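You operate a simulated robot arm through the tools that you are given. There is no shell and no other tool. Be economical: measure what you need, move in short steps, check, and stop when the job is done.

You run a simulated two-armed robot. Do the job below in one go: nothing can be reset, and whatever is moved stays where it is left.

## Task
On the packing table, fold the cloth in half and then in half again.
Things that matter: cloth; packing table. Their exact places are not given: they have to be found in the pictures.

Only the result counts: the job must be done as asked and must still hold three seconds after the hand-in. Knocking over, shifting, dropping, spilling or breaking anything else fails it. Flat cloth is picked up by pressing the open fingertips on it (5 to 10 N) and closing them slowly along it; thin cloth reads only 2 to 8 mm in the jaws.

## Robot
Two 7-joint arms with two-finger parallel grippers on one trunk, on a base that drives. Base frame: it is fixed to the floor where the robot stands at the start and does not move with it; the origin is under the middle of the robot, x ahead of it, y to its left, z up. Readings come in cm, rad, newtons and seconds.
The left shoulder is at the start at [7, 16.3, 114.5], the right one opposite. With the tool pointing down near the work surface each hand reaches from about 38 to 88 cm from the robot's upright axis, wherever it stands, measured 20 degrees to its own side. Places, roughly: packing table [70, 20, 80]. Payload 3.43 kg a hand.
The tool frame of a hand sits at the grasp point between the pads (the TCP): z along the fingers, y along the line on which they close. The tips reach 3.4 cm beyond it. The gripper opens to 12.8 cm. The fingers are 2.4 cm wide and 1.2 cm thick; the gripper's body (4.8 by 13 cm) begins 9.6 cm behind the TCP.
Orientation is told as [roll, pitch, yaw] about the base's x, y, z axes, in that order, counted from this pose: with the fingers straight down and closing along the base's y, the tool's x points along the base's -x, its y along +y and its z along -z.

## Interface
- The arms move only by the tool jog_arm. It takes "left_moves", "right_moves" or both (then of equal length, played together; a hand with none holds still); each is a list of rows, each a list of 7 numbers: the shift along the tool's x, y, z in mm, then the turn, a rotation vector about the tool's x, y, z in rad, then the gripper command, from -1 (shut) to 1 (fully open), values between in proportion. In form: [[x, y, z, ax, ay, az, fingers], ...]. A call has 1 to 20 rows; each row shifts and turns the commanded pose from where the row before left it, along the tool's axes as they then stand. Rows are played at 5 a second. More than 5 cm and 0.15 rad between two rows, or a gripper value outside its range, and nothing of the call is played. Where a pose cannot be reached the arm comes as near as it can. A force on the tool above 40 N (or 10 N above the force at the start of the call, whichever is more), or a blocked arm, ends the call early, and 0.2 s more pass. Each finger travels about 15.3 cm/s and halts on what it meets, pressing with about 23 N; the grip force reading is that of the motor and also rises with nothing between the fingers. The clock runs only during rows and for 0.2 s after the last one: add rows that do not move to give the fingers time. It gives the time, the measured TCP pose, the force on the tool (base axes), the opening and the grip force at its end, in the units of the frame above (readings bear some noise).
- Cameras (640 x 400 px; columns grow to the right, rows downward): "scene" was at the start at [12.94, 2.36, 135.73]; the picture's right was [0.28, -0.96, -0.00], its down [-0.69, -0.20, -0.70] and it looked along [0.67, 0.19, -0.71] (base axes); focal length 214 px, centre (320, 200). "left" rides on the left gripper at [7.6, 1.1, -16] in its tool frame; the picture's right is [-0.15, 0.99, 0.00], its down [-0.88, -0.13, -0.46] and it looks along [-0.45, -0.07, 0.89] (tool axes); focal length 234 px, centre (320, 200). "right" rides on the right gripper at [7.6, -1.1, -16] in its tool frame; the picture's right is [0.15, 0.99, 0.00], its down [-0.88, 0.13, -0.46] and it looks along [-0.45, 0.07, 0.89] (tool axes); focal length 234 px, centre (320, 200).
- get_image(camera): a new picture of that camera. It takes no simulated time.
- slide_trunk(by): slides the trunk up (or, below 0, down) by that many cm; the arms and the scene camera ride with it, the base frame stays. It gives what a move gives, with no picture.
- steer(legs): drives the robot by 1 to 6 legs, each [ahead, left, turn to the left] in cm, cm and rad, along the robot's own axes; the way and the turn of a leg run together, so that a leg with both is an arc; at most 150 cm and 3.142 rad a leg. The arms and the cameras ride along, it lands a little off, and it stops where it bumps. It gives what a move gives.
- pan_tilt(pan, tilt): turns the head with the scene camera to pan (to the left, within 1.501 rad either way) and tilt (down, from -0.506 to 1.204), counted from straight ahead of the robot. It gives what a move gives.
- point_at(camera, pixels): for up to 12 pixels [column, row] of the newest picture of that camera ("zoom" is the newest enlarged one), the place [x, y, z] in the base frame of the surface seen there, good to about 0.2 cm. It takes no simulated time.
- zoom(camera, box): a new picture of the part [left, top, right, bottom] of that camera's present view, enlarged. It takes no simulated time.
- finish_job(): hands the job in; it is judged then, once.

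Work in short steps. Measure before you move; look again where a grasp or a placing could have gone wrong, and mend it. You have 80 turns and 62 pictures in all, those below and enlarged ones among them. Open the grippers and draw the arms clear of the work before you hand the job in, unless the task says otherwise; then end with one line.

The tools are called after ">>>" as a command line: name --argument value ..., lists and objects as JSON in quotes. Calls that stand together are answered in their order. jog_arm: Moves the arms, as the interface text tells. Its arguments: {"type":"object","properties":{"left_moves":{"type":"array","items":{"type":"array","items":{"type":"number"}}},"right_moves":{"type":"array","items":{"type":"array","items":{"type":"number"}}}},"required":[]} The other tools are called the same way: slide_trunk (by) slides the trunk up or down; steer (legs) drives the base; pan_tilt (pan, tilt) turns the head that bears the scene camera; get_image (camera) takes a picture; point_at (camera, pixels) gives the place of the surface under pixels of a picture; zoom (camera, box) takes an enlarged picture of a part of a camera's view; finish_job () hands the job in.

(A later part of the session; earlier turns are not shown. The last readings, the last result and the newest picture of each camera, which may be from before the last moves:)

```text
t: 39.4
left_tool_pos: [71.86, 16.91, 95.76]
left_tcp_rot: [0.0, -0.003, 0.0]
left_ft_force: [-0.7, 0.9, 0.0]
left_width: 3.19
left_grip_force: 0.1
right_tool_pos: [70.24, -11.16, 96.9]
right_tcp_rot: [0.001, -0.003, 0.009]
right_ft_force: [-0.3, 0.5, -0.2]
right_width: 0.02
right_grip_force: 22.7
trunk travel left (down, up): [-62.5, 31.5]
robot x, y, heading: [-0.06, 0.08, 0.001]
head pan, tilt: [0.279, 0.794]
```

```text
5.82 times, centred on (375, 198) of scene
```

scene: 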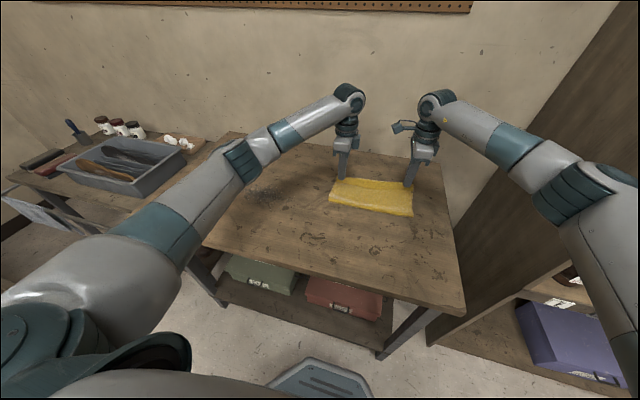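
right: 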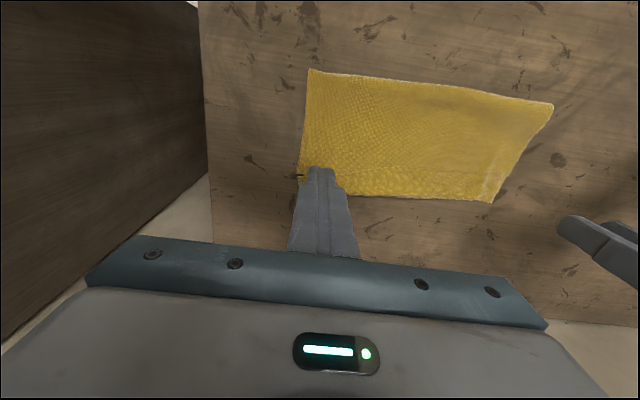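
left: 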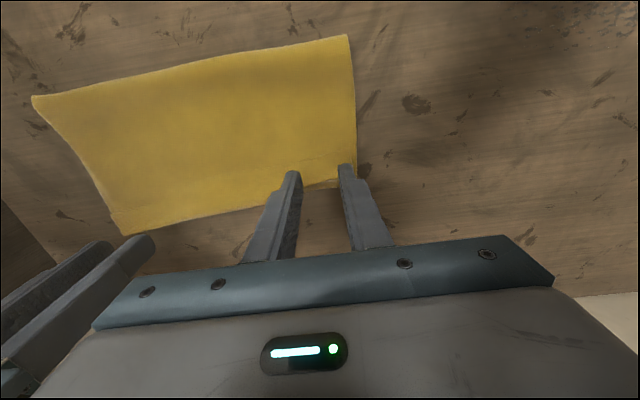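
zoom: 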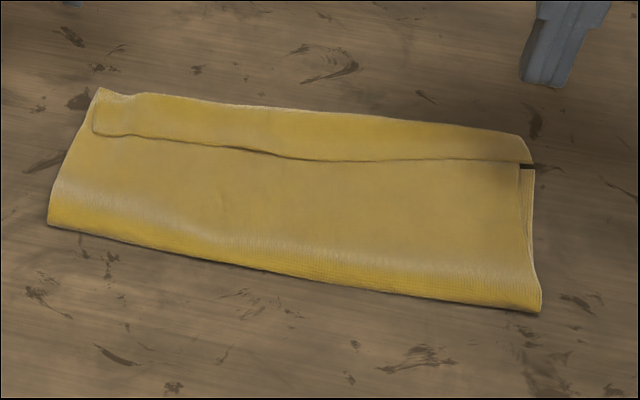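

I zoom hard on the right and left hem ends to understand the layering.

>>> zoom --camera "scene" --box '[396, 183, 420, 198]'

>>> point_at --camera "zoom" --pixels '[[300, 200], [420, 300], [200, 350], [300, 100], [420, 200], [500, 200]]'

>>> zoom --camera "scene" --box '[328, 173, 360, 193]'

```text
16.00 times, centred on (408, 190) of scene
```

zoom: 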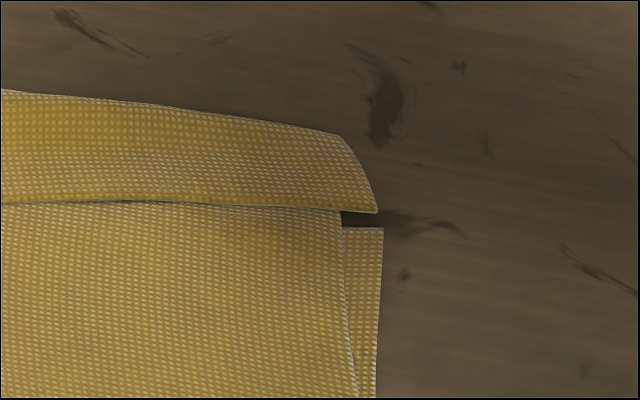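

```text
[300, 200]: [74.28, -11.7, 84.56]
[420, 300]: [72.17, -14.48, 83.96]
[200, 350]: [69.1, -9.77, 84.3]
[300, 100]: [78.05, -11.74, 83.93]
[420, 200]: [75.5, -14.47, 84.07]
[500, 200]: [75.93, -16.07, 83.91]
```

```text
16.00 times, centred on (344, 183) of scene
```

zoom: 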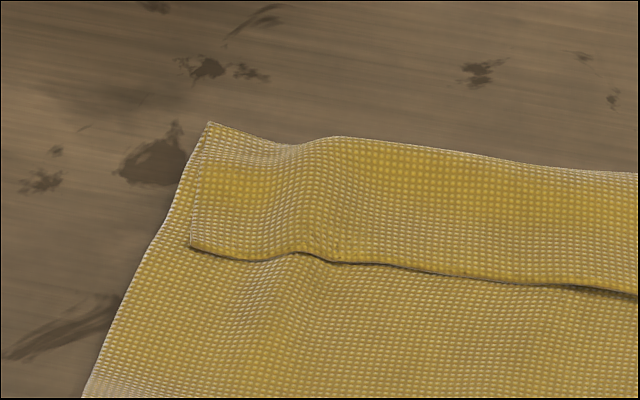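

The right end shows the hem overhanging the bottom layer, so the bottom edge is about 2 cm short there. I'll try rolling the hem outward by pressing lightly with closed fingertips and dragging along +x; first I place the tips.

>>> jog_arm --left_moves '[[0, -40, 10, 0, 0, 0, -1], [0, -44, 10, 0, 0, 0, -1], [0, 0, 30, 0, 0, 0, -1], [0, 0, 22, 0, 0, 0, -1], [0, 0, 2, 0, 0, 0, -1], [0, 0, 1, 0, 0, 0, -1], [0, 0, 1, 0, 0, 0, -1], [0, 0, 0, 0, 0, 0, -1], [0, 0, 0, 0, 0, 0, -1]]' --right_moves '[[-24, 8, 20, 0, 0, 0, -1], [-23, 8, 20, 0, 0, 0, -1], [0, 0, 20, 0, 0, 0, -1], [0, 0, 20, 0, 0, 0, -1], [0, 0, 5, 0, 0, 0, -1], [0, 0, 1, 0, 0, 0, -1], [0, 0, 1, 0, 0, 0, -1], [0, 0, 0, 0, 0, 0, -1], [0, 0, 0, 0, 0, 0, -1]]'

```text
t: 41.4
left_tool_pos: [71.78, 8.45, 87.93]
left_tcp_rot: [0.0, -0.001, 0.001]
left_ft_force: [0.5, -0.1, 0.2]
left_width: 0.0
left_grip_force: 23.1
right_tool_pos: [75.3, -9.61, 87.77]
right_tcp_rot: [0.0, 0.0, 0.008]
right_ft_force: [0.1, -0.2, 0.7]
right_width: 0.02
right_grip_force: 22.7
trunk travel left (down, up): [-62.5, 31.5]
robot x, y, heading: [-0.25, 0.01, -0.001]
head pan, tilt: [0.279, 0.794]
```

Only feather contact so far; I lower a little more.

>>> jog_arm --left_moves '[[0, 0, 1, 0, 0, 0, -1], [0, 0, 0, 0, 0, 0, -1], [0, 0, 0, 0, 0, 0, -1]]' --right_moves '[[0, 0, 0.7, 0, 0, 0, -1], [0, 0, 0, 0, 0, 0, -1], [0, 0, 0, 0, 0, 0, -1]]'

```text
t: 42.2
left_tool_pos: [71.8, 8.54, 87.85]
left_tcp_rot: [-0.002, 0.001, 0.0]
left_ft_force: [0.2, 1.1, 0.5]
left_width: 0.02
left_grip_force: 22.9
right_tool_pos: [75.32, -9.65, 87.54]
right_tcp_rot: [0.0, 0.0, 0.006]
right_ft_force: [0.8, 0.0, 0.4]
right_width: 0.0
right_grip_force: 22.7
trunk travel left (down, up): [-62.5, 31.5]
robot x, y, heading: [-0.14, -0.28, -0.002]
head pan, tilt: [0.279, 0.794]
```

>>> jog_arm --left_moves '[[0, 0, 0.8, 0, 0, 0, -1], [0, 0, 0, 0, 0, 0, -1], [0, 0, 0, 0, 0, 0, -1]]' --right_moves '[[0, 0, 0.6, 0, 0, 0, -1], [0, 0, 0, 0, 0, 0, -1], [0, 0, 0, 0, 0, 0, -1]]'

```text
t: 43.0
left_tool_pos: [71.68, 8.49, 87.81]
left_tcp_rot: [0.001, 0.0, 0.0]
left_ft_force: [1.0, 0.4, 1.9]
left_width: 0.01
left_grip_force: 22.5
right_tool_pos: [75.31, -9.63, 87.62]
right_tcp_rot: [0.0, 0.0, 0.006]
right_ft_force: [0.4, -0.2, 0.2]
right_width: 0.0
right_grip_force: 23.0
trunk travel left (down, up): [-62.5, 31.5]
robot x, y, heading: [0.1, -0.14, 0.0]
head pan, tilt: [0.279, 0.794]
```

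Left touches at 1.9 N. I lower right 0.8 mm and drag both 2 cm forward, then look.

>>> jog_arm --left_moves '[[0, 0, 0.3, 0, 0, 0, -1], [-4, 0, 0, 0, 0, 0, -1], [-4, 0, 0, 0, 0, 0, -1], [-4, 0, 0, 0, 0, 0, -1], [-4, 0, 0, 0, 0, 0, -1], [-4, 0, 0, 0, 0, 0, -1]]' --right_moves '[[0, 0, 0.8, 0, 0, 0, -1], [-4, 0, 0, 0, 0, 0, -1], [-4, 0, 0, 0, 0, 0, -1], [-4, 0, 0, 0, 0, 0, -1], [-4, 0, 0, 0, 0, 0, -1], [-4, 0, 0, 0, 0, 0, -1]]'

>>> zoom --camera "scene" --box '[320, 145, 440, 220]'

```text
t: 44.4
left_tool_pos: [73.72, 8.47, 87.83]
left_tcp_rot: [0.001, 0.002, 0.002]
left_ft_force: [0.4, -0.2, 0.3]
left_width: 0.0
left_grip_force: 23.4
right_tool_pos: [77.22, -9.75, 87.68]
right_tcp_rot: [0.001, 0.0, 0.006]
right_ft_force: [-0.3, -0.2, 2.2]
right_width: 0.02
right_grip_force: 23.7
trunk travel left (down, up): [-62.5, 31.5]
robot x, y, heading: [-0.0, -0.05, -0.002]
head pan, tilt: [0.279, 0.794]
```

```text
5.33 times, centred on (380, 182) of scene
```

zoom: 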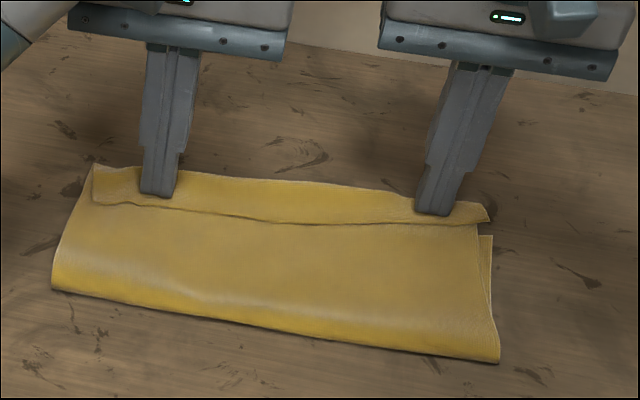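

Only a little motion; more pressure is needed. I go back, press to about 5 N, and read the force.

>>> jog_arm --left_moves '[[0, 0, -8, 0, 0, 0, -1], [20, 0, 0, 0, 0, 0, -1], [0, 0, 8, 0, 0, 0, -1], [0, 0, 0.5, 0, 0, 0, -1], [0, 0, 0, 0, 0, 0, -1], [0, 0, 0, 0, 0, 0, -1]]' --right_moves '[[0, 0, -8, 0, 0, 0, -1], [22, 0, 0, 0, 0, 0, -1], [0, 0, 8, 0, 0, 0, -1], [0, 0, 0.3, 0, 0, 0, -1], [0, 0, 0, 0, 0, 0, -1], [0, 0, 0, 0, 0, 0, -1]]'

```text
t: 45.8
left_tool_pos: [71.8, 8.24, 87.71]
left_tcp_rot: [-0.001, 0.003, -0.001]
left_ft_force: [1.8, 0.3, 0.6]
left_width: 0.0
left_grip_force: 22.7
right_tool_pos: [75.13, -9.74, 87.62]
right_tcp_rot: [0.001, -0.001, 0.006]
right_ft_force: [0.4, -0.6, 5.9]
right_width: 0.01
right_grip_force: 22.8
trunk travel left (down, up): [-62.5, 31.5]
robot x, y, heading: [-0.1, 0.2, -0.002]
head pan, tilt: [0.279, 0.794]
```

Right presses 5.9 N. I press left 0.6 mm more and drag the right alone 3 cm forward to see how it rolls.

>>> jog_arm --left_moves '[[0, 0, 0.6, 0, 0, 0, -1], [0, 0, 0, 0, 0, 0, -1], [0, 0, 0, 0, 0, 0, -1], [0, 0, 0, 0, 0, 0, -1], [0, 0, 0, 0, 0, 0, -1], [0, 0, 0, 0, 0, 0, -1], [0, 0, 0, 0, 0, 0, -1], [0, 0, 0, 0, 0, 0, -1], [0, 0, 0, 0, 0, 0, -1], [0, 0, 0, 0, 0, 0, -1]]' --right_moves '[[-3, 0, 0, 0, 0, 0, -1], [-3, 0, 0, 0, 0, 0, -1], [-3, 0, 0, 0, 0, 0, -1], [-3, 0, 0, 0, 0, 0, -1], [-3, 0, 0, 0, 0, 0, -1], [-3, 0, 0, 0, 0, 0, -1], [-3, 0, 0, 0, 0, 0, -1], [-3, 0, 0, 0, 0, 0, -1], [-3, 0, 0, 0, 0, 0, -1], [-3, 0, 0, 0, 0, 0, -1]]'

>>> zoom --camera "scene" --box '[320, 145, 440, 220]'

```text
t: 48.0
left_tool_pos: [71.8, 8.32, 87.87]
left_tcp_rot: [0.0, 0.0, 0.0]
left_ft_force: [1.0, -1.0, 0.9]
left_width: 0.01
left_grip_force: 23.2
right_tool_pos: [77.96, -9.71, 87.75]
right_tcp_rot: [-0.001, 0.0, 0.008]
right_ft_force: [-1.4, 1.4, 4.0]
right_width: 0.0
right_grip_force: 22.9
trunk travel left (down, up): [-62.5, 31.5]
robot x, y, heading: [-0.12, -0.05, 0.003]
head pan, tilt: [0.279, 0.794]
```

```text
5.33 times, centred on (380, 182) of scene
```

zoom: 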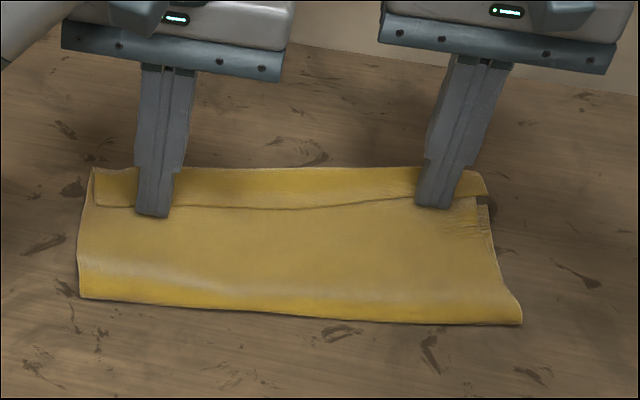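

Dragging moves all layers together, so that does not roll the hem. I raise the hands, open them to 6 cm, and measure the hem edge for a light push against its free edge.

>>> jog_arm --left_moves '[[0, 0, -15, 0, 0, 0, -1], [10, 0, -30, 0, 0, 0, -1], [30, 0, -20, 0, 0, 0, -0.06], [20, -20, 0, 0, 0, 0, -0.06]]' --right_moves '[[0, 0, -15, 0, 0, 0, -1], [20, 0, -30, 0, 0, 0, -1], [40, 0, -20, 0, 0, 0, -0.06], [40, 20, 0, 0, 0, 0, -0.06]]'

>>> zoom --camera "scene" --box '[320, 155, 430, 225]'

```text
t: 49.0
left_tool_pos: [65.81, 6.35, 94.28]
left_tcp_rot: [0.0, 0.0, 0.0]
left_ft_force: [1.4, -0.3, 0.0]
left_width: 6.02
left_grip_force: 0.0
right_tool_pos: [68.16, -7.54, 94.31]
right_tcp_rot: [0.001, 0.0, 0.005]
right_ft_force: [0.0, 1.1, 0.2]
right_width: 6.03
right_grip_force: 0.0
trunk travel left (down, up): [-62.5, 31.5]
robot x, y, heading: [-0.37, 0.16, -0.003]
head pan, tilt: [0.279, 0.794]
```

```text
5.71 times, centred on (375, 190) of scene
```

zoom: 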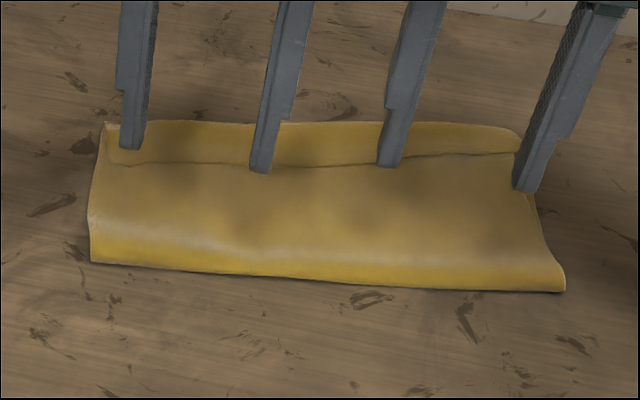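

>>> point_at --camera "zoom" --pixels '[[110, 158], [200, 163], [330, 165], [450, 155], [510, 150], [200, 122], [330, 122], [460, 124], [92, 260], [330, 284], [562, 290], [300, 200]]'

```text
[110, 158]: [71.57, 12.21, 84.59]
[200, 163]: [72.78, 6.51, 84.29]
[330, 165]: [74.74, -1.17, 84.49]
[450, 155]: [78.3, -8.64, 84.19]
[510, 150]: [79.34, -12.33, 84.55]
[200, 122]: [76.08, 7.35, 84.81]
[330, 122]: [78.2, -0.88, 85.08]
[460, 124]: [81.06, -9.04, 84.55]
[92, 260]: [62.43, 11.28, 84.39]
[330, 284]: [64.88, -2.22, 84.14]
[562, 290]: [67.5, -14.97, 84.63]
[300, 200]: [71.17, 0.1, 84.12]
```

The cloth is now rotated by about 0.27 rad; the hem's free edge runs from (71.6, 12) to (79.3, −12). I align the hands to it, set them behind the edge, and lower to just above contact.

>>> jog_arm --left_moves '[[-23, 0, 10, 0, 0, -0.135, -0.06], [-23, 0, 10, 0, 0, -0.135, -0.06], [0, 0, 30, 0, 0, 0, -0.06], [0, 0, 10, 0, 0, 0, -0.06], [0, 0, 3, 0, 0, 0, -0.06], [0, 0, 0, 0, 0, 0, -0.06]]' --right_moves '[[-32, 0, 10, 0, 0, -0.135, -0.06], [-32, 9, 10, 0, 0, -0.135, -0.06], [0, 0, 30, 0, 0, 0, -0.06], [0, 0, 10, 0, 0, 0, -0.06], [0, 0, 3, 0, 0, 0, -0.06], [0, 0, 0, 0, 0, 0, -0.06]]'

>>> zoom --camera "scene" --box '[320, 145, 440, 220]'

```text
t: 50.4
left_tool_pos: [70.34, 6.76, 87.94]
left_tcp_rot: [0.002, -0.001, 0.271]
left_ft_force: [0.2, 1.4, 0.3]
left_width: 6.03
left_grip_force: 0.1
right_tool_pos: [74.36, -6.34, 87.79]
right_tcp_rot: [0.0, 0.001, 0.28]
right_ft_force: [0.1, -0.7, 0.4]
right_width: 6.02
right_grip_force: 0.0
trunk travel left (down, up): [-62.5, 31.5]
robot x, y, heading: [-0.08, -0.19, 0.001]
head pan, tilt: [0.279, 0.794]
```

```text
5.33 times, centred on (380, 182) of scene
```

zoom: 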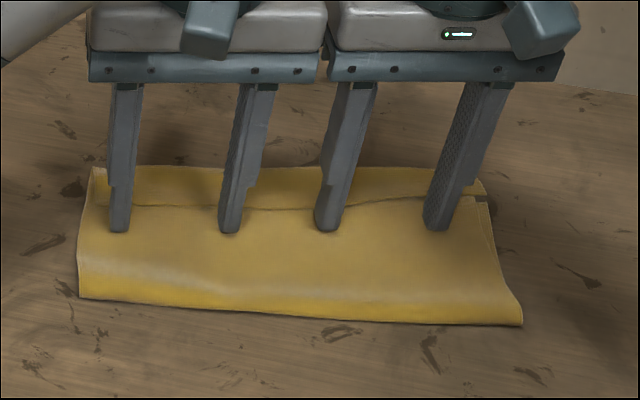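

The four tips sit just behind the hem's edge with almost no force. I push forward along the surface.

>>> jog_arm --left_moves '[[-5, 0, 0.3, 0, 0, 0, -0.06], [-5, 0, 0, 0, 0, 0, -0.06], [-5, 0, 0, 0, 0, 0, -0.06], [-5, 0, 0, 0, 0, 0, -0.06], [-5, 0, 0, 0, 0, 0, -0.06], [-5, 0, 0, 0, 0, 0, -0.06], [-5, 0, 0, 0, 0, 0, -0.06]]' --right_moves '[[-5, 0, 0, 0, 0, 0, -0.06], [-5, 0, 0, 0, 0, 0, -0.06], [-5, 0, 0, 0, 0, 0, -0.06], [-5, 0, 0, 0, 0, 0, -0.06], [-5, 0, 0, 0, 0, 0, -0.06], [-5, 0, 0, 0, 0, 0, -0.06], [-5, 0, 0, 0, 0, 0, -0.06]]'

>>> zoom --camera "scene" --box '[320, 145, 440, 220]'

```text
t: 52.0
left_tool_pos: [73.89, 7.67, 87.76]
left_tcp_rot: [-0.001, -0.001, 0.268]
left_ft_force: [0.0, 0.7, -0.3]
left_width: 6.02
left_grip_force: 0.0
right_tool_pos: [77.74, -5.47, 87.82]
right_tcp_rot: [0.001, -0.001, 0.279]
right_ft_force: [-0.1, -1.0, -0.4]
right_width: 6.02
right_grip_force: 0.1
trunk travel left (down, up): [-62.5, 31.5]
robot x, y, heading: [0.25, 0.42, -0.003]
head pan, tilt: [0.279, 0.794]
```

```text
5.33 times, centred on (380, 182) of scene
```

zoom: 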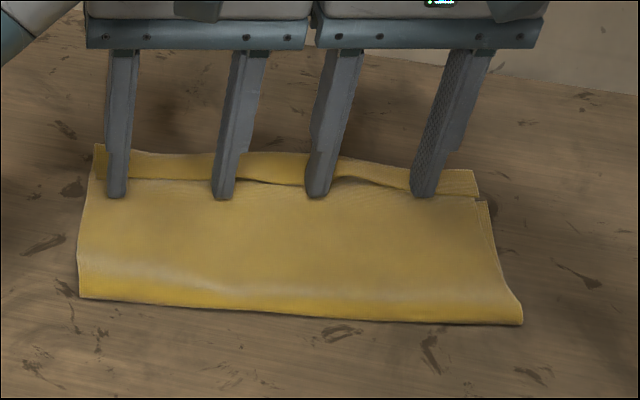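

It works: the hem edge is being rolled forward while the rest stays still. I keep pushing another 4 cm.

>>> jog_arm --left_moves '[[-5, 0, 0, 0, 0, 0, -0.06], [-5, 0, 0, 0, 0, 0, -0.06], [-5, 0, 0, 0, 0, 0, -0.06], [-5, 0, 0, 0, 0, 0, -0.06], [-5, 0, 0, 0, 0, 0, -0.06], [-5, 0, 0, 0, 0, 0, -0.06], [-5, 0, 0, 0, 0, 0, -0.06]]' --right_moves '[[-5, 0, 0, 0, 0, 0, -0.06], [-5, 0, 0, 0, 0, 0, -0.06], [-5, 0, 0, 0, 0, 0, -0.06], [-5, 0, 0, 0, 0, 0, -0.06], [-5, 0, 0, 0, 0, 0, -0.06], [-5, 0, 0, 0, 0, 0, -0.06], [-5, 0, 0, 0, 0, 0, -0.06]]'

>>> zoom --camera "scene" --box '[320, 145, 440, 220]'

```text
t: 53.6
left_tool_pos: [77.1, 8.77, 87.78]
left_tcp_rot: [0.002, 0.001, 0.271]
left_ft_force: [-0.2, -0.6, 0.3]
left_width: 6.04
left_grip_force: 0.1
right_tool_pos: [80.91, -4.58, 87.85]
right_tcp_rot: [0.001, 0.0, 0.279]
right_ft_force: [-0.3, 0.1, -0.7]
right_width: 6.04
right_grip_force: 0.0
trunk travel left (down, up): [-62.5, 31.5]
robot x, y, heading: [0.09, -0.05, -0.002]
head pan, tilt: [0.279, 0.794]
```

```text
5.33 times, centred on (380, 182) of scene
```

zoom: 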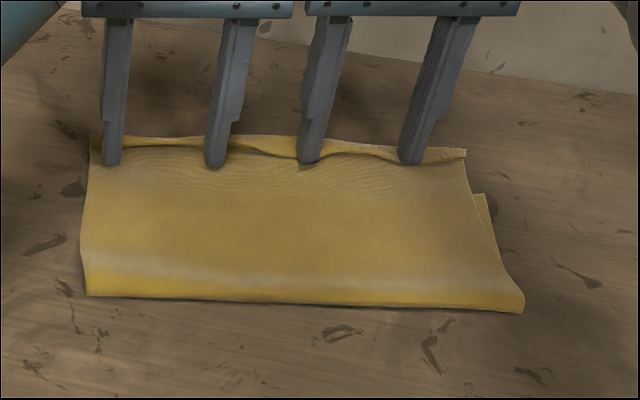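

Nearly unrolled; a last 3 cm push.

>>> jog_arm --left_moves '[[-5, 0, 0, 0, 0, 0, -0.06], [-5, 0, 0, 0, 0, 0, -0.06], [-5, 0, 0, 0, 0, 0, -0.06], [-5, 0, 0, 0, 0, 0, -0.06], [-5, 0, 0, 0, 0, 0, -0.06], [-5, 0, 0, 0, 0, 0, -0.06]]' --right_moves '[[-5, 0, 0, 0, 0, 0, -0.06], [-5, 0, 0, 0, 0, 0, -0.06], [-5, 0, 0, 0, 0, 0, -0.06], [-5, 0, 0, 0, 0, 0, -0.06], [-5, 0, 0, 0, 0, 0, -0.06], [-5, 0, 0, 0, 0, 0, -0.06]]'

>>> zoom --camera "scene" --box '[320, 145, 440, 220]'

```text
t: 55.0
left_tool_pos: [79.99, 9.39, 87.8]
left_tcp_rot: [-0.001, 0.0, 0.27]
left_ft_force: [-0.3, -0.3, -0.9]
left_width: 6.02
left_grip_force: 0.1
right_tool_pos: [81.22, -4.47, 87.84]
right_tcp_rot: [0.001, -0.001, 0.275]
right_ft_force: [0.2, 0.2, 0.5]
right_width: 6.0
right_grip_force: 0.2
right hand out of reach, approached as far as the arm can: row 1, 2, 3, 4, 5, 6
trunk travel left (down, up): [-62.5, 31.5]
robot x, y, heading: [-0.01, -0.06, 0.0]
head pan, tilt: [0.279, 0.794]
```

```text
5.33 times, centred on (380, 182) of scene
```

zoom: 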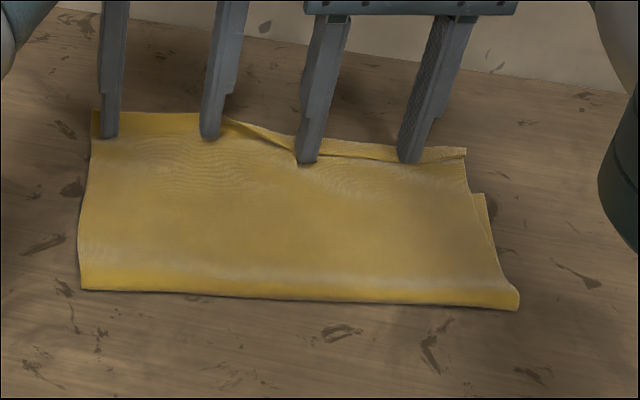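

Left is fully unrolled; the right hand hit its reach limit. I lift the left away, straighten the right hand's yaw, set back, and push straight ahead.

>>> jog_arm --left_moves '[[0, 0, -15, 0, 0, 0, -0.06], [0, 0, -40, 0, 0, 0, -0.06], [20, 30, -20, 0, 0, 0, -0.06], [20, 40, 0, 0, 0, 0, -0.06], [0, 0, 0, 0, 0, 0, -0.06], [0, 0, 0, 0, 0, 0, -0.06], [0, 0, 0, 0, 0, 0, -0.06], [0, 0, 0, 0, 0, 0, -0.06], [0, 0, 0, 0, 0, 0, -0.06], [0, 0, 0, 0, 0, 0, -0.06], [0, 0, 0, 0, 0, 0, -0.06]]' --right_moves '[[20, 0, -15, 0, 0, 0, -0.06], [0, 0, 0, 0, 0, 0.138, -0.06], [0, -20, 0, 0, 0, 0.138, -0.06], [0, 0, 12, 0, 0, 0, -0.06], [0, 0, 3, 0, 0, 0, -0.06], [-5, 0, 0, 0, 0, 0, -0.06], [-5, 0, 0, 0, 0, 0, -0.06], [-5, 0, 0, 0, 0, 0, -0.06], [-5, 0, 0, 0, 0, 0, -0.06], [-5, 0, 0, 0, 0, 0, -0.06], [-5, 0, 0, 0, 0, 0, -0.06]]'

>>> zoom --camera "scene" --box '[320, 145, 440, 220]'

```text
t: 57.4
left_tool_pos: [73.93, 15.08, 95.37]
left_tcp_rot: [0.001, 0.0, 0.271]
left_ft_force: [-0.4, 0.2, -0.3]
left_width: 6.01
left_grip_force: 0.0
right_tool_pos: [81.87, -6.94, 87.87]
right_tcp_rot: [0.0, -0.001, 0.001]
right_ft_force: [-0.3, -0.2, 0.8]
right_width: 6.0
right_grip_force: 0.1
right hand out of reach, approached as far as the arm can: row 10, 11
trunk travel left (down, up): [-62.5, 31.5]
robot x, y, heading: [0.1, 0.02, -0.001]
head pan, tilt: [0.279, 0.794]
```

```text
5.33 times, centred on (380, 182) of scene
```

zoom: 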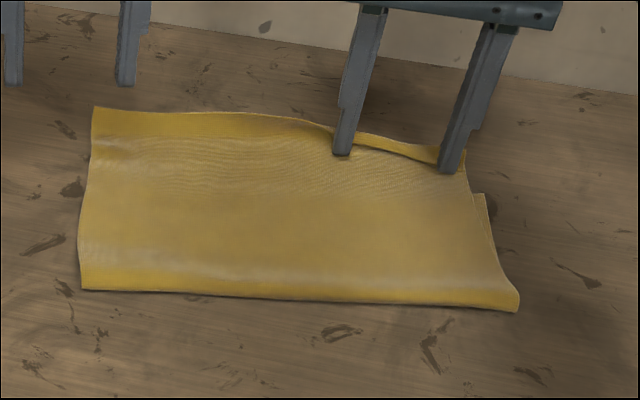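

Reach limits the right hand at x≈82. I check where the base front is relative to the table before driving a few cm ahead.

>>> jog_arm --right_moves '[[0, 0, -20, 0, 0, 0, -0.06], [0, 0, -40, 0, 0, 0, -0.06], [30, -20, -20, 0, 0, 0, -0.06]]'

>>> get_image --camera "scene"

>>> point_at --camera "scene" --pixels '[[315, 358], [290, 380], [385, 350], [330, 340], [225, 300], [345, 315], [370, 346]]'

```text
t: 58.2
left_tool_pos: [73.8, 14.57, 95.49]
left_tcp_rot: [0.004, -0.003, 0.27]
left_ft_force: [0.1, 0.2, -0.7]
left_width: 6.01
left_grip_force: 0.0
right_tool_pos: [78.92, -9.4, 96.13]
right_tcp_rot: [0.002, -0.002, -0.004]
right_ft_force: [0.1, -0.8, -1.2]
right_width: 6.02
right_grip_force: 0.1
trunk travel left (down, up): [-62.5, 31.5]
robot x, y, heading: [-0.01, -0.5, -0.004]
head pan, tilt: [0.279, 0.794]
```

```text
22 pictures are left
```

scene: 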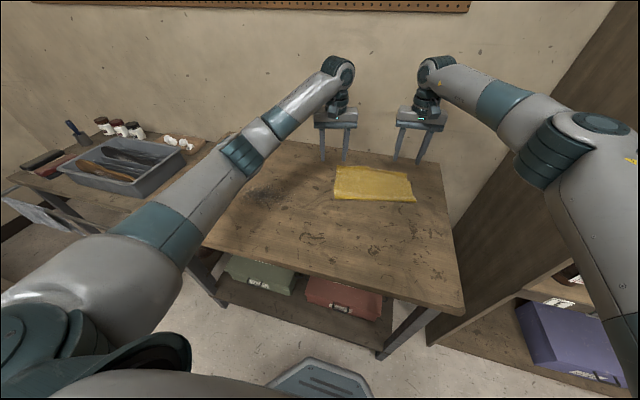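

```text
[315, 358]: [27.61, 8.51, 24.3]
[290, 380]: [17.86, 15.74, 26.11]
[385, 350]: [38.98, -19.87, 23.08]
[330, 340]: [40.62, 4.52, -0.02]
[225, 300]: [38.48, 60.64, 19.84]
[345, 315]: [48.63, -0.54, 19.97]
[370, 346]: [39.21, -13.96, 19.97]
```

The base front is at x≈27.6 and the shelf at 39, so I drive 6 cm ahead safely, then measure the cloth.

>>> steer --legs '[[6, 0, 0]]'

>>> zoom --camera "scene" --box '[320, 155, 440, 230]'

```text
t: 59.2
left_tool_pos: [79.84, 15.04, 95.4]
left_tcp_rot: [-0.001, 0.001, 0.271]
left_ft_force: [0.2, 1.2, 0.3]
left_width: 6.02
left_grip_force: 0.1
right_tool_pos: [84.93, -9.01, 96.01]
right_tcp_rot: [0.0, 0.001, 0.001]
right_ft_force: [-0.7, -0.4, -0.5]
right_width: 6.01
right_grip_force: 0.0
trunk travel left (down, up): [-62.5, 31.5]
robot x, y, heading: [5.86, -0.02, 0.005]
head pan, tilt: [0.279, 0.794]
```

```text
5.33 times, centred on (380, 192) of scene
```

zoom: 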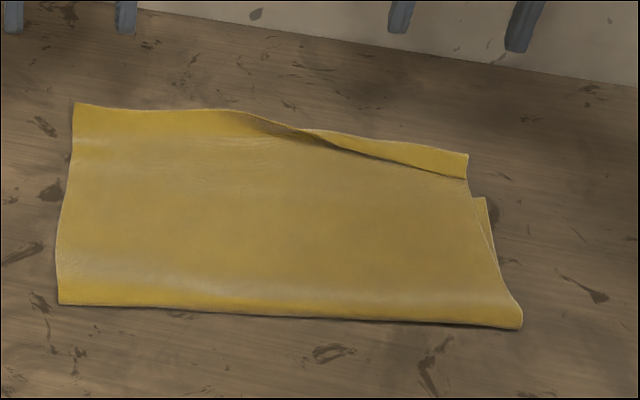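

>>> point_at --camera "zoom" --pixels '[[76, 106], [150, 112], [235, 114], [300, 135], [380, 155], [460, 178], [464, 158], [482, 200], [60, 302], [300, 315], [520, 325], [370, 138]]'

```text
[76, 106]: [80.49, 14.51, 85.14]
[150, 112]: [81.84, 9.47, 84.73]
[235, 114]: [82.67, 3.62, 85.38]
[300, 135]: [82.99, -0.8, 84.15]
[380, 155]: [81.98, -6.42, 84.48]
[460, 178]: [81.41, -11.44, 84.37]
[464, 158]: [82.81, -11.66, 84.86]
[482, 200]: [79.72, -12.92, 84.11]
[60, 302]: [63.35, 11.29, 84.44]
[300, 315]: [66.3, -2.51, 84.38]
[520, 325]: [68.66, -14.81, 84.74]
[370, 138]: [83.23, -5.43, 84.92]
```

The remaining flap's free edge runs from (83, −0.8) to (81.4, −11.4). I bring the right hand behind it and push straight ahead.

>>> jog_arm --right_moves '[[30, 8, 10, 0, 0, 0, -0.06], [30, 8, 20, 0, 0, 0, -0.06], [0, 0, 30, 0, 0, 0, -0.06], [0, 0, 19, 0, 0, 0, -0.06], [0, 0, 2.5, 0, 0, 0, -0.06], [-6, 0, 0, 0, 0, 0, -0.06], [-6, 0, 0, 0, 0, 0, -0.06], [-6, 0, 0, 0, 0, 0, -0.06], [-6, 0, 0, 0, 0, 0, -0.06], [-6, 0, 0, 0, 0, 0, -0.06], [-6, 0, 0, 0, 0, 0, -0.06], [-6, 0, 0, 0, 0, 0, -0.06], [-6, 0, 0, 0, 0, 0, -0.06], [-6, 0, 0, 0, 0, 0, -0.06], [-6, 0, 0, 0, 0, 0, -0.06]]'

>>> zoom --camera "scene" --box '[320, 155, 440, 230]'

```text
t: 62.4
left_tool_pos: [79.94, 14.86, 95.36]
left_tcp_rot: [0.0, 0.0, 0.272]
left_ft_force: [0.2, -0.7, -0.5]
left_width: 6.03
left_grip_force: 0.0
right_tool_pos: [84.89, -7.47, 87.82]
right_tcp_rot: [0.001, 0.0, 0.0]
right_ft_force: [-1.0, -0.1, -0.1]
right_width: 6.02
right_grip_force: 0.0
trunk travel left (down, up): [-62.5, 31.5]
robot x, y, heading: [6.36, 0.03, -0.004]
head pan, tilt: [0.279, 0.794]
```

```text
5.33 times, centred on (380, 192) of scene
```

zoom: 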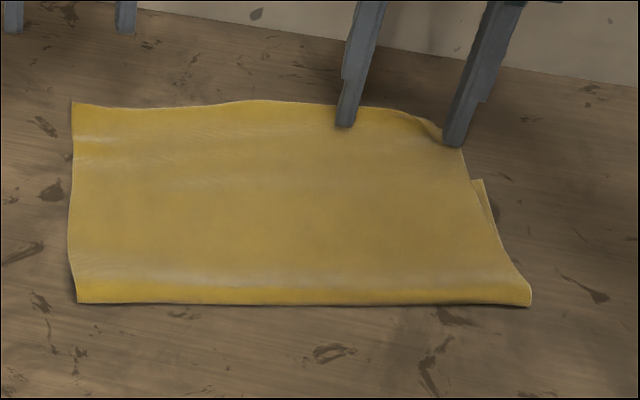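

Almost flat; 2 cm more, then raise the hand.

>>> jog_arm --right_moves '[[-6, 0, 0, 0, 0, 0, -0.06], [-6, 0, 0, 0, 0, 0, -0.06], [-6, 0, 0, 0, 0, 0, -0.06], [0, 0, -15, 0, 0, 0, -0.06], [20, 0, -40, 0, 0, 0, -0.06], [30, -20, -20, 0, 0, 0, -0.06]]'

>>> zoom --camera "scene" --box '[320, 155, 440, 230]'

>>> point_at --camera "zoom" --pixels '[[75, 105], [150, 112], [235, 104], [340, 106], [420, 125], [455, 150], [484, 182], [78, 300], [300, 302], [528, 303], [300, 200]]'

```text
t: 63.8
left_tool_pos: [79.85, 14.94, 95.54]
left_tcp_rot: [0.002, -0.001, 0.271]
left_ft_force: [-0.7, 0.1, -0.1]
left_width: 6.03
left_grip_force: 0.0
right_tool_pos: [81.52, -9.61, 95.53]
right_tcp_rot: [0.002, -0.002, 0.001]
right_ft_force: [-0.5, 0.7, 0.3]
right_width: 6.03
right_grip_force: 0.1
trunk travel left (down, up): [-62.5, 31.5]
robot x, y, heading: [6.09, 0.07, -0.004]
head pan, tilt: [0.279, 0.794]
```

```text
5.33 times, centred on (380, 192) of scene
```

zoom: 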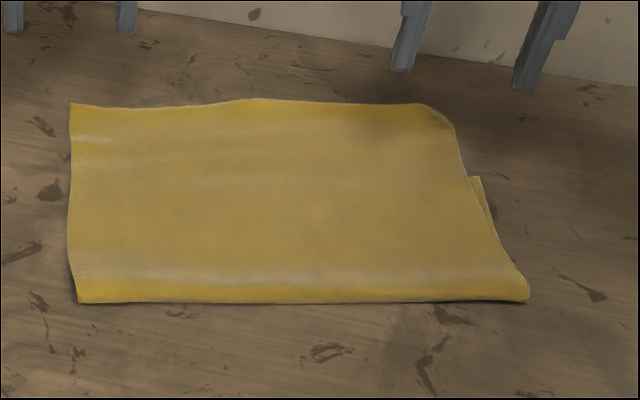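

```text
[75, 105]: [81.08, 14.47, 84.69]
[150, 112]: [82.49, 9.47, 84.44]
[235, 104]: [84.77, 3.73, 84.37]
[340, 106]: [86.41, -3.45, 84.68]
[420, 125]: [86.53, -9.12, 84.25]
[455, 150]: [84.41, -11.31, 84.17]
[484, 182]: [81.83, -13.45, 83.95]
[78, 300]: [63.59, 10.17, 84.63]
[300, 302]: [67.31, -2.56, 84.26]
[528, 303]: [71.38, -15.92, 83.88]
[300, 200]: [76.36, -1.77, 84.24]
```

The hem is fully unrolled, but the top layer overhangs the bottom's far edge by several cm. I'll regrip the top edge over the bare-table overhang, unfold back, and refold it accurately. First I yaw both hands to about −1.30 and set them over the far edge.

>>> jog_arm --left_moves '[[0, 0, 0, 0, 0, 0.1428, -0.5], [0, 0, 0, 0, 0, 0.1428, -0.5], [0, 0, 0, 0, 0, 0.1428, -0.5], [0, 0, 0, 0, 0, 0.1428, -0.5], [0, 0, 0, 0, 0, 0.1428, -0.5], [0, 0, 0, 0, 0, 0.1428, -0.5], [0, 0, 0, 0, 0, 0.1428, -0.5], [0, 0, 0, 0, 0, 0.1428, -0.5], [0, 0, 0, 0, 0, 0.1428, -0.5], [0, 0, 0, 0, 0, 0.1428, -0.5], [0, 0, 0, 0, 0, 0.1428, -0.5], [-28, 0, 20, 0, 0, 0, -0.5], [0, 0, 35, 0, 0, 0, -0.5], [0, 0, 14, 0, 0, 0, -0.5], [0, 0, 0, 0, 0, 0, -0.5]]' --right_moves '[[0, 0, 0, 0, 0, 0.1182, -0.5], [0, 0, 0, 0, 0, 0.1182, -0.5], [0, 0, 0, 0, 0, 0.1182, -0.5], [0, 0, 0, 0, 0, 0.1182, -0.5], [0, 0, 0, 0, 0, 0.1182, -0.5], [0, 0, 0, 0, 0, 0.1182, -0.5], [0, 0, 0, 0, 0, 0.1182, -0.5], [0, 0, 0, 0, 0, 0.1182, -0.5], [0, 0, 0, 0, 0, 0.1182, -0.5], [0, 0, 0, 0, 0, 0.1182, -0.5], [0, 0, 0, 0, 0, 0.1182, -0.5], [8, 42, 20, 0, 0, 0, -0.5], [0, 0, 35, 0, 0, 0, -0.5], [0, 0, 14, 0, 0, 0, -0.5], [0, 0, 0, 0, 0, 0, -0.5]]'

>>> get_image --camera "right"

>>> get_image --camera "left"

```text
t: 67.0
left_tool_pos: [80.46, 12.57, 88.56]
left_tcp_rot: [0.002, 0.0, -1.3]
left_ft_force: [-0.3, 1.0, 0.1]
left_width: 3.18
left_grip_force: 0.0
right_tool_pos: [85.65, -7.58, 88.24]
right_tcp_rot: [0.001, 0.0, -1.298]
right_ft_force: [0.1, 0.6, -0.1]
right_width: 3.17
right_grip_force: 0.1
trunk travel left (down, up): [-62.5, 31.5]
robot x, y, heading: [6.18, 0.13, 0.004]
head pan, tilt: [0.279, 0.794]
```

```text
18 pictures are left
```

right: 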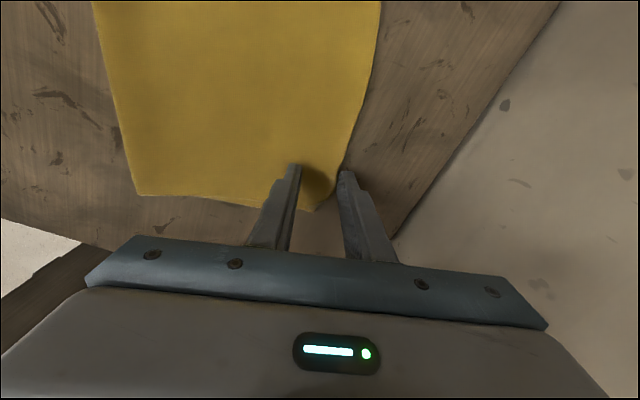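

```text
17 pictures are left
```

left: 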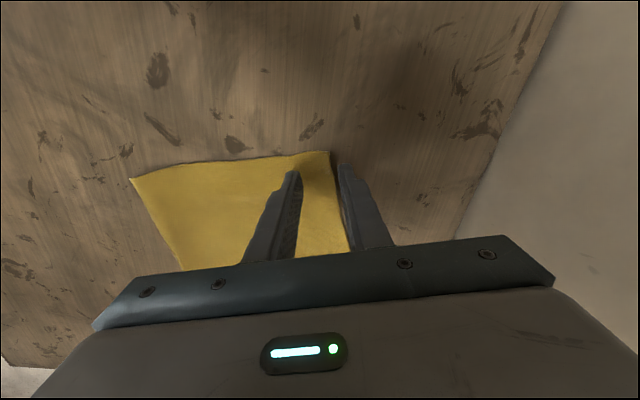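

Both hands straddle the far edge nicely, with the outer finger just off the cloth. I lower to light contact.

>>> jog_arm --left_moves '[[0, 0, 5, 0, 0, 0, -0.5], [0, 0, 3, 0, 0, 0, -0.5], [0, 0, 2, 0, 0, 0, -0.5], [0, 0, 0, 0, 0, 0, -0.5], [0, 0, 0, 0, 0, 0, -0.5]]' --right_moves '[[0, 0, 3, 0, 0, 0, -0.5], [0, 0, 2, 0, 0, 0, -0.5], [0, 0, 1.5, 0, 0, 0, -0.5], [0, 0, 0, 0, 0, 0, -0.5], [0, 0, 0, 0, 0, 0, -0.5]]'

```text
t: 68.2
left_tool_pos: [80.52, 12.52, 87.49]
left_tcp_rot: [0.0, 0.0, -1.301]
left_ft_force: [-0.1, 0.1, 1.6]
left_width: 3.2
left_grip_force: 0.1
right_tool_pos: [85.48, -7.56, 87.65]
right_tcp_rot: [-0.001, -0.001, -1.298]
right_ft_force: [-0.1, 0.0, -0.6]
right_width: 3.21
right_grip_force: 0.1
trunk travel left (down, up): [-62.5, 31.5]
robot x, y, heading: [5.84, -0.12, -0.001]
head pan, tilt: [0.279, 0.794]
```

>>> jog_arm --left_moves '[[0, 0, 0.5, 0, 0, 0, -0.5], [0, 0, 0, 0, 0, 0, -0.5], [0, 0, 0, 0, 0, 0, -0.5], [0, 0, 0, 0, 0, 0, -0.5]]' --right_moves '[[0, 0, 1, 0, 0, 0, -0.5], [0, 0, 0.5, 0, 0, 0, -0.5], [0, 0, 0, 0, 0, 0, -0.5], [0, 0, 0, 0, 0, 0, -0.5]]'

```text
t: 69.2
left_tool_pos: [80.59, 12.41, 87.56]
left_tcp_rot: [0.001, -0.001, -1.302]
left_ft_force: [-0.8, 0.5, 7.5]
left_width: 3.2
left_grip_force: 0.2
right_tool_pos: [85.62, -7.53, 87.68]
right_tcp_rot: [0.001, -0.001, -1.299]
right_ft_force: [0.3, 0.2, 0.0]
right_width: 3.21
right_grip_force: 0.1
trunk travel left (down, up): [-62.5, 31.5]
robot x, y, heading: [5.56, 0.11, 0.001]
head pan, tilt: [0.279, 0.794]
```

Left is at 7.5 N; right still has none, so I lower it further.

>>> jog_arm --right_moves '[[0, 0, 1, 0, 0, 0, -0.5], [0, 0, 0.4, 0, 0, 0, -0.5], [0, 0, 0, 0, 0, 0, -0.5], [0, 0, 0, 0, 0, 0, -0.5]]'

```text
t: 70.2
left_tool_pos: [80.43, 12.47, 87.5]
left_tcp_rot: [-0.001, -0.001, -1.299]
left_ft_force: [0.3, 1.9, 8.8]
left_width: 3.15
left_grip_force: 0.1
right_tool_pos: [85.46, -7.45, 87.59]
right_tcp_rot: [0.003, 0.0, -1.298]
right_ft_force: [0.4, 0.2, -0.6]
right_width: 3.21
right_grip_force: 0.1
trunk travel left (down, up): [-62.5, 31.5]
robot x, y, heading: [6.04, 0.13, 0.001]
head pan, tilt: [0.279, 0.794]
```

>>> jog_arm --right_moves '[[0, 0, 0.8, 0, 0, 0, -0.5], [0, 0, 0, 0, 0, 0, -0.5], [0, 0, 0, 0, 0, 0, -0.5]]'

```text
t: 71.0
left_tool_pos: [80.45, 12.46, 87.68]
left_tcp_rot: [0.0, 0.0, -1.3]
left_ft_force: [0.8, 0.8, 7.5]
left_width: 3.11
left_grip_force: 0.0
right_tool_pos: [85.46, -7.48, 87.55]
right_tcp_rot: [0.002, -0.001, -1.299]
right_ft_force: [2.1, 0.6, 5.7]
right_width: 3.17
right_grip_force: 0.0
trunk travel left (down, up): [-62.5, 31.5]
robot x, y, heading: [6.16, 0.12, -0.005]
head pan, tilt: [0.279, 0.794]
```

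Both press at 6–8 N. I close slowly and then lift 4 cm.

>>> jog_arm --left_moves '[[0, 0, 0, 0, 0, 0, -0.55], [0, 0, 0, 0, 0, 0, -0.6], [0, 0, 0, 0, 0, 0, -0.65], [0, 0, 0, 0, 0, 0, -0.7], [0, 0, 0, 0, 0, 0, -0.75], [0, 0, 0, 0, 0, 0, -0.8], [0, 0, 0, 0, 0, 0, -0.85], [0, 0, 0, 0, 0, 0, -0.9], [0, 0, 0, 0, 0, 0, -0.95], [0, 0, 0, 0, 0, 0, -1], [0, 0, 0, 0, 0, 0, -1], [0, 0, -10, 0, 0, 0, -1], [0, 0, -15, 0, 0, 0, -1], [0, 0, -15, 0, 0, 0, -1]]' --right_moves '[[0, 0, 0, 0, 0, 0, -0.55], [0, 0, 0, 0, 0, 0, -0.6], [0, 0, 0, 0, 0, 0, -0.65], [0, 0, 0, 0, 0, 0, -0.7], [0, 0, 0, 0, 0, 0, -0.75], [0, 0, 0, 0, 0, 0, -0.8], [0, 0, 0, 0, 0, 0, -0.85], [0, 0, 0, 0, 0, 0, -0.9], [0, 0, 0, 0, 0, 0, -0.95], [0, 0, 0, 0, 0, 0, -1], [0, 0, 0, 0, 0, 0, -1], [0, 0, -10, 0, 0, 0, -1], [0, 0, -15, 0, 0, 0, -1], [0, 0, -15, 0, 0, 0, -1]]'

>>> zoom --camera "scene" --box '[310, 145, 440, 226]'

```text
t: 74.0
left_tool_pos: [80.6, 12.41, 91.3]
left_tcp_rot: [-0.001, 0.001, -1.301]
left_ft_force: [0.0, -0.1, -0.7]
left_width: 0.21
left_grip_force: 22.8
right_tool_pos: [85.45, -7.42, 91.49]
right_tcp_rot: [0.001, -0.002, -1.299]
right_ft_force: [-1.0, -0.5, -0.2]
right_width: 0.25
right_grip_force: 23.1
trunk travel left (down, up): [-62.5, 31.5]
robot x, y, heading: [5.88, 0.31, 0.0]
head pan, tilt: [0.279, 0.794]
```

```text
4.92 times, centred on (375, 186) of scene
```

zoom: 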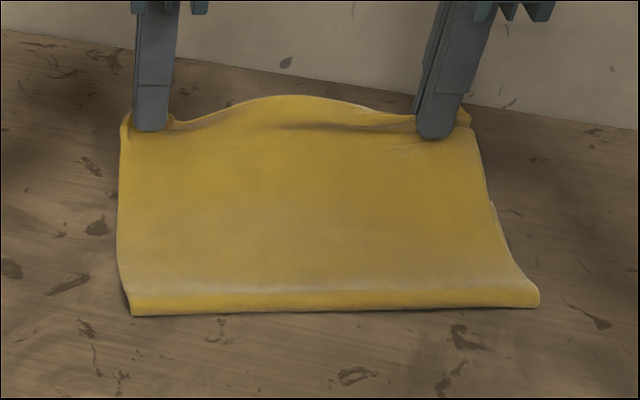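

Both hands hold the top edge with almost no flap. I unfold it back over the crease toward the robot in an arc along the cloth's own axis.

>>> jog_arm --left_moves '[[0, -16.7, -20, 0, 0, 0, -1], [0, -16.7, -20, 0, 0, 0, -1], [0, -16.7, -20, 0, 0, 0, -1], [0, -26.7, -13.3, 0, 0, 0, -1], [0, -26.7, -13.3, 0, 0, 0, -1], [0, -26.7, -13.3, 0, 0, 0, -1], [0, -26.7, -1.7, 0, 0, 0, -1], [0, -26.7, -1.7, 0, 0, 0, -1], [0, -26.7, -1.7, 0, 0, 0, -1], [0, -20, 11.7, 0, 0, 0, -1], [0, -20, 11.7, 0, 0, 0, -1], [0, -20, 11.7, 0, 0, 0, -1], [0, -16.7, 16.7, 0, 0, 0, -1], [0, -16.7, 16.7, 0, 0, 0, -1], [0, -16.7, 16.7, 0, 0, 0, -1], [0, -10, 15, 0, 0, 0, -1], [0, -10, 15, 0, 0, 0, -1], [0, 0, 0, 0, 0, 0, -1]]' --right_moves '[[0, -16.7, -20, 0, 0, 0, -1], [0, -16.7, -20, 0, 0, 0, -1], [0, -16.7, -20, 0, 0, 0, -1], [0, -26.7, -13.3, 0, 0, 0, -1], [0, -26.7, -13.3, 0, 0, 0, -1], [0, -26.7, -13.3, 0, 0, 0, -1], [0, -26.7, -1.7, 0, 0, 0, -1], [0, -26.7, -1.7, 0, 0, 0, -1], [0, -26.7, -1.7, 0, 0, 0, -1], [0, -20, 11.7, 0, 0, 0, -1], [0, -20, 11.7, 0, 0, 0, -1], [0, -20, 11.7, 0, 0, 0, -1], [0, -16.7, 16.7, 0, 0, 0, -1], [0, -16.7, 16.7, 0, 0, 0, -1], [0, -16.7, 16.7, 0, 0, 0, -1], [0, -10, 15, 0, 0, 0, -1], [0, -10, 15, 0, 0, 0, -1], [0, 0, 0, 0, 0, 0, -1]]'

>>> get_image --camera "scene"

```text
t: 77.7
left_tool_pos: [49.94, 6.36, 90.35]
left_tcp_rot: [0.04, 0.044, -1.172]
left_ft_force: [-1.5, 1.8, 0.9]
left_width: 0.2
left_grip_force: 23.0
right_tool_pos: [55.86, -10.84, 90.2]
right_tcp_rot: [0.047, 0.034, -1.164]
right_ft_force: [-1.9, 4.0, 0.4]
right_width: 0.28
right_grip_force: 22.8
trunk travel left (down, up): [-62.5, 31.5]
robot x, y, heading: [8.59, 1.41, 0.098]
head pan, tilt: [0.279, 0.794]
stopped in row 18 (left hand): the arm was blocked; the commanded pose is now the measured one
```

```text
15 pictures are left
```

scene: 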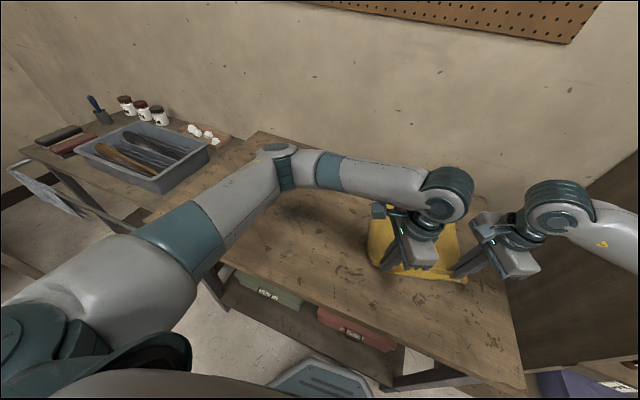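

The left arm got blocked near the end and the base turned by 0.1 rad, but both grips hold. I zoom to see the cloth before folding forward again.

>>> zoom --camera "scene" --box '[340, 180, 500, 300]'

>>> point_at --camera "zoom" --pixels '[[125, 180], [110, 280], [160, 360], [470, 290], [500, 380], [380, 300], [480, 320], [260, 375], [200, 330], [118, 225]]'

```text
3.33 times, centred on (420, 240) of scene
```

zoom: 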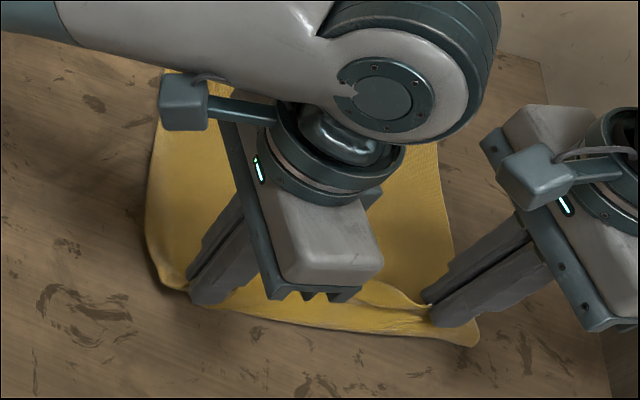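

```text
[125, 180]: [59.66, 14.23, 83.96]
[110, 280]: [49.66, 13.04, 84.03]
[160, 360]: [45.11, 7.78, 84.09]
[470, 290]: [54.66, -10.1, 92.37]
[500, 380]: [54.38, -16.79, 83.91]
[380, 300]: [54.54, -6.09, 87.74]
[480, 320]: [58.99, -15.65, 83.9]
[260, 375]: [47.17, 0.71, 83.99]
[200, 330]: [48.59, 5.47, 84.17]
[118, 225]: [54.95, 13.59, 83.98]
```

The cloth is unfolded flat-ish. I restore the hand yaw and spacing, then swing the edge up to above the new crease line and look.

>>> jog_arm --left_moves '[[6, 3, -8, 0, 0, 0.065, -1], [6, 3, -8, 0, 0, 0.065, -1], [0, 10, -15, 0, 0, 0, -1], [0, 10, -15, 0, 0, 0, -1], [0, 22, -12, 0, 0, 0, -1], [0, 22, -12, 0, 0, 0, -1], [0, 22, -12, 0, 0, 0, -1], [0, 22, -10, 0, 0, 0, -1], [0, 22, -8, 0, 0, 0, -1], [0, 0, 0, 0, 0, 0, -1]]' --right_moves '[[-6, -5, -8, 0, 0, 0.065, -1], [-6, -5, -8, 0, 0, 0.065, -1], [0, 10, -15, 0, 0, 0, -1], [0, 10, -15, 0, 0, 0, -1], [0, 22, -12, 0, 0, 0, -1], [0, 22, -12, 0, 0, 0, -1], [0, 22, -12, 0, 0, 0, -1], [0, 22, -10, 0, 0, 0, -1], [0, 22, -8, 0, 0, 0, -1], [0, 0, 0, 0, 0, 0, -1]]'

>>> get_image --camera "scene"

```text
t: 78.0
left_tool_pos: [48.23, -4.97, 90.06]
left_tcp_rot: [0.08, 0.137, -1.237]
left_ft_force: [-1.2, 2.9, 1.8]
left_width: 0.18
left_grip_force: 22.8
right_tool_pos: [53.39, -22.04, 87.78]
right_tcp_rot: [0.086, 0.126, -1.184]
right_ft_force: [0.2, -2.8, -0.5]
right_width: 0.25
right_grip_force: 23.0
trunk travel left (down, up): [-62.5, 31.5]
robot x, y, heading: [8.14, 0.87, 0.078]
head pan, tilt: [0.279, 0.794]
stopped in row 1 (left hand): the arm was blocked; the commanded pose is now the measured one
```

```text
13 pictures are left
```

scene: 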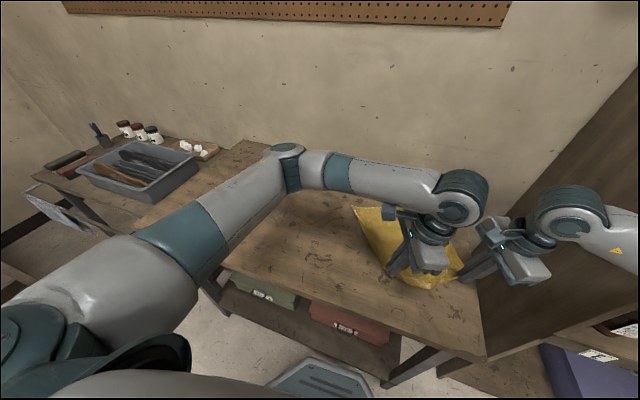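

The hands swung sideways unexpectedly, so something is loaded. I hold still for a moment and read the state.

>>> jog_arm --left_moves '[[0, 0, 0, 0, 0, 0, -1], [0, 0, 0, 0, 0, 0, -1]]' --right_moves '[[0, 0, 0, 0, 0, 0, -1], [0, 0, 0, 0, 0, 0, -1]]'

```text
t: 78.6
left_tool_pos: [48.2, -4.57, 90.18]
left_tcp_rot: [0.069, 0.119, -1.263]
left_ft_force: [-1.1, 0.0, 0.4]
left_width: 0.19
left_grip_force: 23.1
right_tool_pos: [52.86, -21.74, 88.32]
right_tcp_rot: [0.074, 0.109, -1.206]
right_ft_force: [-0.8, -0.3, -0.7]
right_width: 0.25
right_grip_force: 22.8
trunk travel left (down, up): [-62.5, 31.5]
robot x, y, heading: [8.01, 0.78, 0.049]
head pan, tilt: [0.279, 0.794]
```

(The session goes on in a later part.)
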